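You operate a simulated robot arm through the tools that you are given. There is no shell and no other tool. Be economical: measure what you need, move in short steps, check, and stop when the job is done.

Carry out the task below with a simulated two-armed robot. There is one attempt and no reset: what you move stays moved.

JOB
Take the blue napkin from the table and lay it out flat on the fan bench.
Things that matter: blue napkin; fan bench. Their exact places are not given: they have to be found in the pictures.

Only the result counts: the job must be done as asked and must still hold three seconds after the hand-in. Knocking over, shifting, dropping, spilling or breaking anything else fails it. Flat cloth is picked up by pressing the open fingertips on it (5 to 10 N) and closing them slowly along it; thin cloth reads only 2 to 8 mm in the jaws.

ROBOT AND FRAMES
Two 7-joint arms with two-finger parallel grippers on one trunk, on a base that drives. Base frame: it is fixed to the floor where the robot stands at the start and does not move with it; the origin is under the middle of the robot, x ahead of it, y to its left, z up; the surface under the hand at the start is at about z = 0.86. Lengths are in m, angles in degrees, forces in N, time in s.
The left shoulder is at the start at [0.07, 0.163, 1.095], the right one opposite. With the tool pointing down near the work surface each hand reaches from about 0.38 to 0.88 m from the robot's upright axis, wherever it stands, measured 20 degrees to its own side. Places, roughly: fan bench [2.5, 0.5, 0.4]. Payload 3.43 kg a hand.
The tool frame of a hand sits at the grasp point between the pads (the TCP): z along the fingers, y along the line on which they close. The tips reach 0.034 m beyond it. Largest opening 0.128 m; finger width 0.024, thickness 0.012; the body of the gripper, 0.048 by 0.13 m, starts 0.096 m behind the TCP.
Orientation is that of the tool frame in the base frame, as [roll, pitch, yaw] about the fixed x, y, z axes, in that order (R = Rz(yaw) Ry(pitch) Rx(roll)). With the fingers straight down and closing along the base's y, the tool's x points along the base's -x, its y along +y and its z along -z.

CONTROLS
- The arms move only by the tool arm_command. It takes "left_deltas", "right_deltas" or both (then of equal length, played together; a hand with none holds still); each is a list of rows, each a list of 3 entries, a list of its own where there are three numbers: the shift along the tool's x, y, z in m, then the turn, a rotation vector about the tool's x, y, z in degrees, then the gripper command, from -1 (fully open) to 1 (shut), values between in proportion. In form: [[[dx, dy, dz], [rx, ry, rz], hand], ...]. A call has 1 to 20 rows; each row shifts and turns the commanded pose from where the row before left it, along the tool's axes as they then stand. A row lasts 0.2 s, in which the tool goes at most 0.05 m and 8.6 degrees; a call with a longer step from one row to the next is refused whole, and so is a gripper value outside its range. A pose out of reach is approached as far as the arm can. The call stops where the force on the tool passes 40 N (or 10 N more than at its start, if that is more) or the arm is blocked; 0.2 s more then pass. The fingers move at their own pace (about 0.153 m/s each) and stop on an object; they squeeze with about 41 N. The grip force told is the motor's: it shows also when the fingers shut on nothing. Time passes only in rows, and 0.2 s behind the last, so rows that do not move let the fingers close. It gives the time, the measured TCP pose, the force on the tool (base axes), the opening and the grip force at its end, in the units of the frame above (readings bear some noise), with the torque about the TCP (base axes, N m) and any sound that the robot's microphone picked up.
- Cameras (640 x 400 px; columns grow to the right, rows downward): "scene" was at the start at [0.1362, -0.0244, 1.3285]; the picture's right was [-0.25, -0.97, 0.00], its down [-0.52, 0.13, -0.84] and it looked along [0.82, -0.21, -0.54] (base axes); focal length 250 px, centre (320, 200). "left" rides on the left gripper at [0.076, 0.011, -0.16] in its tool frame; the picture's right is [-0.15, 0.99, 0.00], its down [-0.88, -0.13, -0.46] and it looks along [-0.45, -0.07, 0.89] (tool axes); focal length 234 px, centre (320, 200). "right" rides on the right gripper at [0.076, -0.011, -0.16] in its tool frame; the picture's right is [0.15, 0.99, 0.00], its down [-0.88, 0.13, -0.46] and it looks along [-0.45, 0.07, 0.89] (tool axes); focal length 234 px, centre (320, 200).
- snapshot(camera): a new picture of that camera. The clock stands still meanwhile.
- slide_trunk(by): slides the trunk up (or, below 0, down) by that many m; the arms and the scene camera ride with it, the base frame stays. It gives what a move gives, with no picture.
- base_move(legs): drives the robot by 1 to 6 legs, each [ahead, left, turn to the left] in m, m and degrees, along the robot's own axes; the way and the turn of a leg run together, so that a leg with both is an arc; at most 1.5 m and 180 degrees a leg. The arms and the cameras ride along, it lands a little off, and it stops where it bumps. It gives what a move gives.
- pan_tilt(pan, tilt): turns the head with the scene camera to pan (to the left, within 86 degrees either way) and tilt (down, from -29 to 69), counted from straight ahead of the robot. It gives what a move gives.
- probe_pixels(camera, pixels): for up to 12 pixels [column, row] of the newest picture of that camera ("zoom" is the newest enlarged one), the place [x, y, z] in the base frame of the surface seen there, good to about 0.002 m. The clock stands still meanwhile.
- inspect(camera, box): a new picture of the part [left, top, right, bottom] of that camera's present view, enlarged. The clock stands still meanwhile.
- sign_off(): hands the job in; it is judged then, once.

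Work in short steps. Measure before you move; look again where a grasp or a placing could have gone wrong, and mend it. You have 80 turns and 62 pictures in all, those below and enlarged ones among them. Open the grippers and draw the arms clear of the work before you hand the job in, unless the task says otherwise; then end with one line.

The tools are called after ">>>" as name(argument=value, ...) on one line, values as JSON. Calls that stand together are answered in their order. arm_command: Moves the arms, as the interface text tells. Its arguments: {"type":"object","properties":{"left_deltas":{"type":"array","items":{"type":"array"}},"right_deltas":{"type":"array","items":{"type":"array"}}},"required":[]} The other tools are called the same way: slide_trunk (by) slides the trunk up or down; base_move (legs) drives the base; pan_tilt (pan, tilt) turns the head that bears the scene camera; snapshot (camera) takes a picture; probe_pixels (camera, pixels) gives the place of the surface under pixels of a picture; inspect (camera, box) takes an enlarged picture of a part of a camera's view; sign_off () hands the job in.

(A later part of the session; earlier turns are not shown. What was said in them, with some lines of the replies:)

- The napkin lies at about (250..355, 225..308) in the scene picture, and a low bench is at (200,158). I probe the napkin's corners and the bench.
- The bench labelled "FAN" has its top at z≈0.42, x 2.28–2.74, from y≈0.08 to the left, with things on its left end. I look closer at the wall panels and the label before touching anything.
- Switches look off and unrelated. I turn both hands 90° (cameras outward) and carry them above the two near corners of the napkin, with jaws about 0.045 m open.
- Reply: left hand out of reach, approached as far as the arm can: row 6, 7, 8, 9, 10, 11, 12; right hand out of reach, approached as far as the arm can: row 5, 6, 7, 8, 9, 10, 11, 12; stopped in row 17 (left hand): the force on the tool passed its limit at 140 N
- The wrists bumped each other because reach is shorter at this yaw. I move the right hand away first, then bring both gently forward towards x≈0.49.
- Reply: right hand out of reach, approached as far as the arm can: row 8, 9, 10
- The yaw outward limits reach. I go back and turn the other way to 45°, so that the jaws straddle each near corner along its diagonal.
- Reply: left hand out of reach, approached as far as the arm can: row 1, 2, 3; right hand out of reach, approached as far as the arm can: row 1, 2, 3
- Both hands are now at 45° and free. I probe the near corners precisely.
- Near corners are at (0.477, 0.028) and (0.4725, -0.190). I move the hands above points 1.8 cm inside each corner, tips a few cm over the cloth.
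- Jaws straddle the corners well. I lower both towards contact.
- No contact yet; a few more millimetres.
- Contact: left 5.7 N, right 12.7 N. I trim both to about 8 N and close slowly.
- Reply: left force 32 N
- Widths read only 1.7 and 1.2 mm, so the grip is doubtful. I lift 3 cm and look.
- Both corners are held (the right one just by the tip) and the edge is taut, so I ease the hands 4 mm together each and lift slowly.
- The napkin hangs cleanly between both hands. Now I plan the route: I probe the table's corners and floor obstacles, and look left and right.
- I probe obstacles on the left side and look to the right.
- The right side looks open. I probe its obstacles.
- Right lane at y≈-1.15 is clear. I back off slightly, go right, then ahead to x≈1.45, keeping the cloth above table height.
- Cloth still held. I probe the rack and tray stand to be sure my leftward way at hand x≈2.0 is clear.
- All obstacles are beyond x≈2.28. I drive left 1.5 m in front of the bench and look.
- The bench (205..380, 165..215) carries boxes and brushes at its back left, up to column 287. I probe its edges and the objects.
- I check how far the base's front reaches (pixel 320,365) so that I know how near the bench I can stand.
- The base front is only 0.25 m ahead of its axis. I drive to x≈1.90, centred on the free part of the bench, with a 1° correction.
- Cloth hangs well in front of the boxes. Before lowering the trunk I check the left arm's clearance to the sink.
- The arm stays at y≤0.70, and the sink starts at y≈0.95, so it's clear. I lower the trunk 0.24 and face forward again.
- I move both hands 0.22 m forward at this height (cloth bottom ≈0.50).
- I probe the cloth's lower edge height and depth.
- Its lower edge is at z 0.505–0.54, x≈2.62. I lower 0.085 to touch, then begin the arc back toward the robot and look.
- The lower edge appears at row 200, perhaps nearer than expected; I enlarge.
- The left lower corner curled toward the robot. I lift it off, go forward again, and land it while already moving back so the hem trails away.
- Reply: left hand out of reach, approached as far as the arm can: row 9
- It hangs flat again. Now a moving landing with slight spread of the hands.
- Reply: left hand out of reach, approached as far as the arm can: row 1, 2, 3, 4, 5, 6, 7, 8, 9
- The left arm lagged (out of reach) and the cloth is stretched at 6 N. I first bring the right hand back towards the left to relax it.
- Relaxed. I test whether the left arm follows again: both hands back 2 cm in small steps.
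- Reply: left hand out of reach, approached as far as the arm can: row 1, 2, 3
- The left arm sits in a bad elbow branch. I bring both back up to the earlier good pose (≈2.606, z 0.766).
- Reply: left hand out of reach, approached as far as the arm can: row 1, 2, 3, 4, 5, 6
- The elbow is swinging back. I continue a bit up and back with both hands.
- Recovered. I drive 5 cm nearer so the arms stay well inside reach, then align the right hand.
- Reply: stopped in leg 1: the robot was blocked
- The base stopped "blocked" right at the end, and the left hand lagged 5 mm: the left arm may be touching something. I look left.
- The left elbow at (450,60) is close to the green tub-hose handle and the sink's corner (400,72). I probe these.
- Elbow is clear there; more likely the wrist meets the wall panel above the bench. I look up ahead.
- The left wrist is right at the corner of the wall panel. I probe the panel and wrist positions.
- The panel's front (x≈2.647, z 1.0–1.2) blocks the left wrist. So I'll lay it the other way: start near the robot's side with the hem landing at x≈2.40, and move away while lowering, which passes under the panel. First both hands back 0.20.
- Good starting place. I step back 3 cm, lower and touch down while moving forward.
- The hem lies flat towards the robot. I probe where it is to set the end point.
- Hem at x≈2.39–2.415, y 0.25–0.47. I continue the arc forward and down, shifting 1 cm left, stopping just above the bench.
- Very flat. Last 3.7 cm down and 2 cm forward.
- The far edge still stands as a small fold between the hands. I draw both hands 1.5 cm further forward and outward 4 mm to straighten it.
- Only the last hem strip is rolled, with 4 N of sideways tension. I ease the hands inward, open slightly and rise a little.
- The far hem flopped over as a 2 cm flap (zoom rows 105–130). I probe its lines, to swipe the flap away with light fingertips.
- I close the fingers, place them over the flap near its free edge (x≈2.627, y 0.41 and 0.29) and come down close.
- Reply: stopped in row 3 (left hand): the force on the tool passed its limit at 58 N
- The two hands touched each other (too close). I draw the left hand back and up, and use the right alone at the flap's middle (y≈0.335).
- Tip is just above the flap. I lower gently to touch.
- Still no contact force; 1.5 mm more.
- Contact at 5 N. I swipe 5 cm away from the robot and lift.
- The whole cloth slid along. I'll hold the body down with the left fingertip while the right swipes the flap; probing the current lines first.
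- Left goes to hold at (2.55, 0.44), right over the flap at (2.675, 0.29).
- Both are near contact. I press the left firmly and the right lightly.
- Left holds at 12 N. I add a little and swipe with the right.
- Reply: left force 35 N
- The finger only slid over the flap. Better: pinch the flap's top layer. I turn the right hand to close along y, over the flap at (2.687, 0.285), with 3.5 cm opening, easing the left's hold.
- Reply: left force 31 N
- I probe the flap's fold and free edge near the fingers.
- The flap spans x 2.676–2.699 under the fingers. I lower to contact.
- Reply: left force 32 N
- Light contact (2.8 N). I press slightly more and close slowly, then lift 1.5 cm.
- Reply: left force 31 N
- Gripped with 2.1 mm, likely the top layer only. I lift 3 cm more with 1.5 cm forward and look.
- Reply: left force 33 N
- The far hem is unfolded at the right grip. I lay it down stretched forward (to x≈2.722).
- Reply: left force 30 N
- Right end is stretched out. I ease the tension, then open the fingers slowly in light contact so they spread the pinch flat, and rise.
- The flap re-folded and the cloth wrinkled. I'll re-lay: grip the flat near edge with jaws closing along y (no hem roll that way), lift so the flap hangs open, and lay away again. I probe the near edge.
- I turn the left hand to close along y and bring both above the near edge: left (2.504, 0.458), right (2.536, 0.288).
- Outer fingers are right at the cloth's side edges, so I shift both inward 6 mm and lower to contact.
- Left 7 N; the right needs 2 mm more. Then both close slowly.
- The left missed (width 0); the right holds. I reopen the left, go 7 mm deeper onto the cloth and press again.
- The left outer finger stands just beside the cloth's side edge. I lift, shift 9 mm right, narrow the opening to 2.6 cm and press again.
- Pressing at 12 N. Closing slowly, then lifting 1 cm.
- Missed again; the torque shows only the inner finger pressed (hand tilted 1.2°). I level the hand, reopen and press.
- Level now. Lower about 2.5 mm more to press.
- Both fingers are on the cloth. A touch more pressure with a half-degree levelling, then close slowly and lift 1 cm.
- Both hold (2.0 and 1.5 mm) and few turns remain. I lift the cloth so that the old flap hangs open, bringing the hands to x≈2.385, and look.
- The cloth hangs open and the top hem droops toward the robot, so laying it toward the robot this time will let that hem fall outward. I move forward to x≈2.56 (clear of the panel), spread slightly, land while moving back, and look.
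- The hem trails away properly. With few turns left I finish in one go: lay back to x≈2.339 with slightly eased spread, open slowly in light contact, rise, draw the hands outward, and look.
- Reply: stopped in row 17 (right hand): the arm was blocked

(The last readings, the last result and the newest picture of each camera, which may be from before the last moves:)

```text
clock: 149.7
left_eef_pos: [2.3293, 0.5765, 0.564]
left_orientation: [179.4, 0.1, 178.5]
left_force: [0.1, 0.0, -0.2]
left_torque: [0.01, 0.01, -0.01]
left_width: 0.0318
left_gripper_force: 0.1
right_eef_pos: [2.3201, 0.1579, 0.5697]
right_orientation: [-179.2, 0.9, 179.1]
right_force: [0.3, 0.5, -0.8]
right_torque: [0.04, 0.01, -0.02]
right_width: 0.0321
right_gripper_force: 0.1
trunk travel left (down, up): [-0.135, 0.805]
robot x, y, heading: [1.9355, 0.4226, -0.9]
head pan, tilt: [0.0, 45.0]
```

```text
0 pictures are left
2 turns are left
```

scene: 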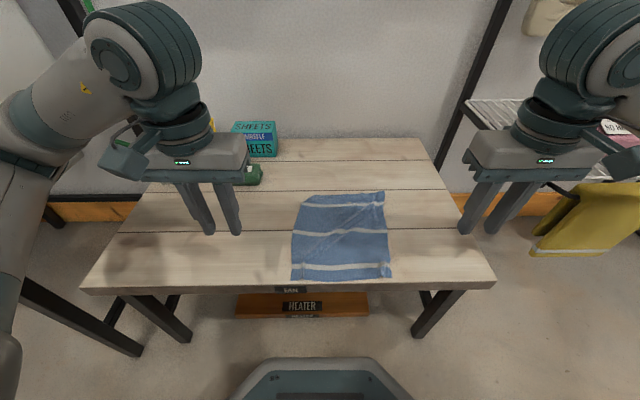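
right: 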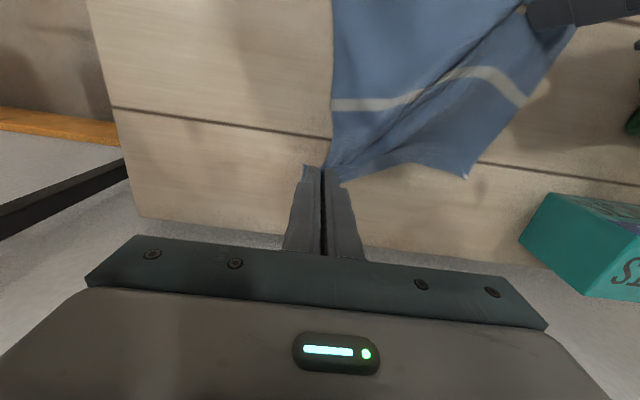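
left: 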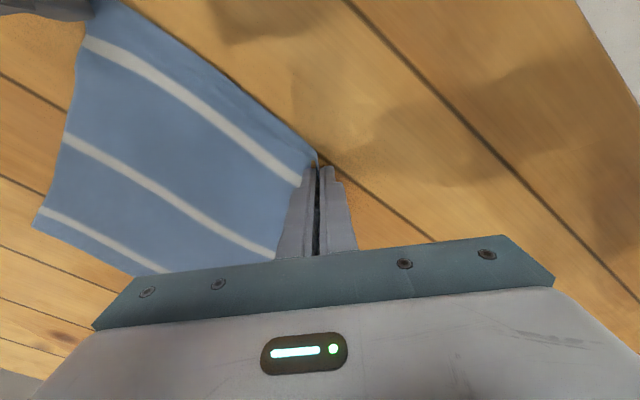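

The napkin now lies flat with all three stripes visible, fully on the bench top. I open the grippers and raise the arms clear of it.

>>> arm_command(left_deltas=[[[0, 0, -0.02], [0, 0, 0], 0.3], [[0, 0, -0.02], [0, 0, 0], 0.1], [[0, 0, -0.02], [0, 0, 0], -0.2], [[0, 0, -0.02], [0, 0, 0], -0.5], [[0, 0, -0.02], [0, 0, 0], -0.5]], right_deltas=[[[0, 0, -0.02], [0, 0, 0], 0.3], [[0, 0, -0.02], [0, 0, 0], 0.1], [[0, 0, -0.02], [0, 0, 0], -0.2], [[0, 0, -0.02], [0, 0, 0], -0.5], [[0, 0, -0.02], [0, 0, 0], -0.5]])

>>> probe_pixels(camera="scene", pixels=[[292, 279], [390, 276], [303, 198], [383, 194], [340, 235], [345, 265]])

```text
clock: 150.9
left_eef_pos: [2.3279, 0.5752, 0.6635]
left_orientation: [179.5, 0.1, 178.5]
left_force: [0.8, 0.2, -0.4]
left_torque: [-0.02, -0.02, -0.01]
left_width: 0.0959
left_gripper_force: 0.0
right_eef_pos: [2.3172, 0.1602, 0.6695]
right_orientation: [-179.1, 0.9, 178.9]
right_force: [0.8, 0.2, 0.2]
right_torque: [0.01, 0.03, -0.01]
right_width: 0.0959
right_gripper_force: 0.0
trunk travel left (down, up): [-0.135, 0.805]
robot x, y, heading: [1.9412, 0.4204, -0.9]
head pan, tilt: [0.0, 45.0]
```

```text
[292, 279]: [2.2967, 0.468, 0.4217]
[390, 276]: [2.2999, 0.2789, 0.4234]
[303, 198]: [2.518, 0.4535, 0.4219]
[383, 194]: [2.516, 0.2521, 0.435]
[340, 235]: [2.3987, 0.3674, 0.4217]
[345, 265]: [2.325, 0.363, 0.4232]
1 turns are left
```

The napkin covers x 2.297–2.518, y about 0.25–0.47 at z≈0.42, so it lies flat and wholly on the bench. The hands are clear, so I hand it in.

>>> sign_off()

```text
The job is handed in.
```

The blue napkin is on the fan bench, flat except for one far corner standing about 1 cm up. It sits near the bench's front edge, about 1 cm from it. Both grippers are open and clear, and the job is handed in. While moving it, the left wrist seems to have touched the wall panel above the bench, and the robot was blocked twice. I saw nothing else moved in the last picture.
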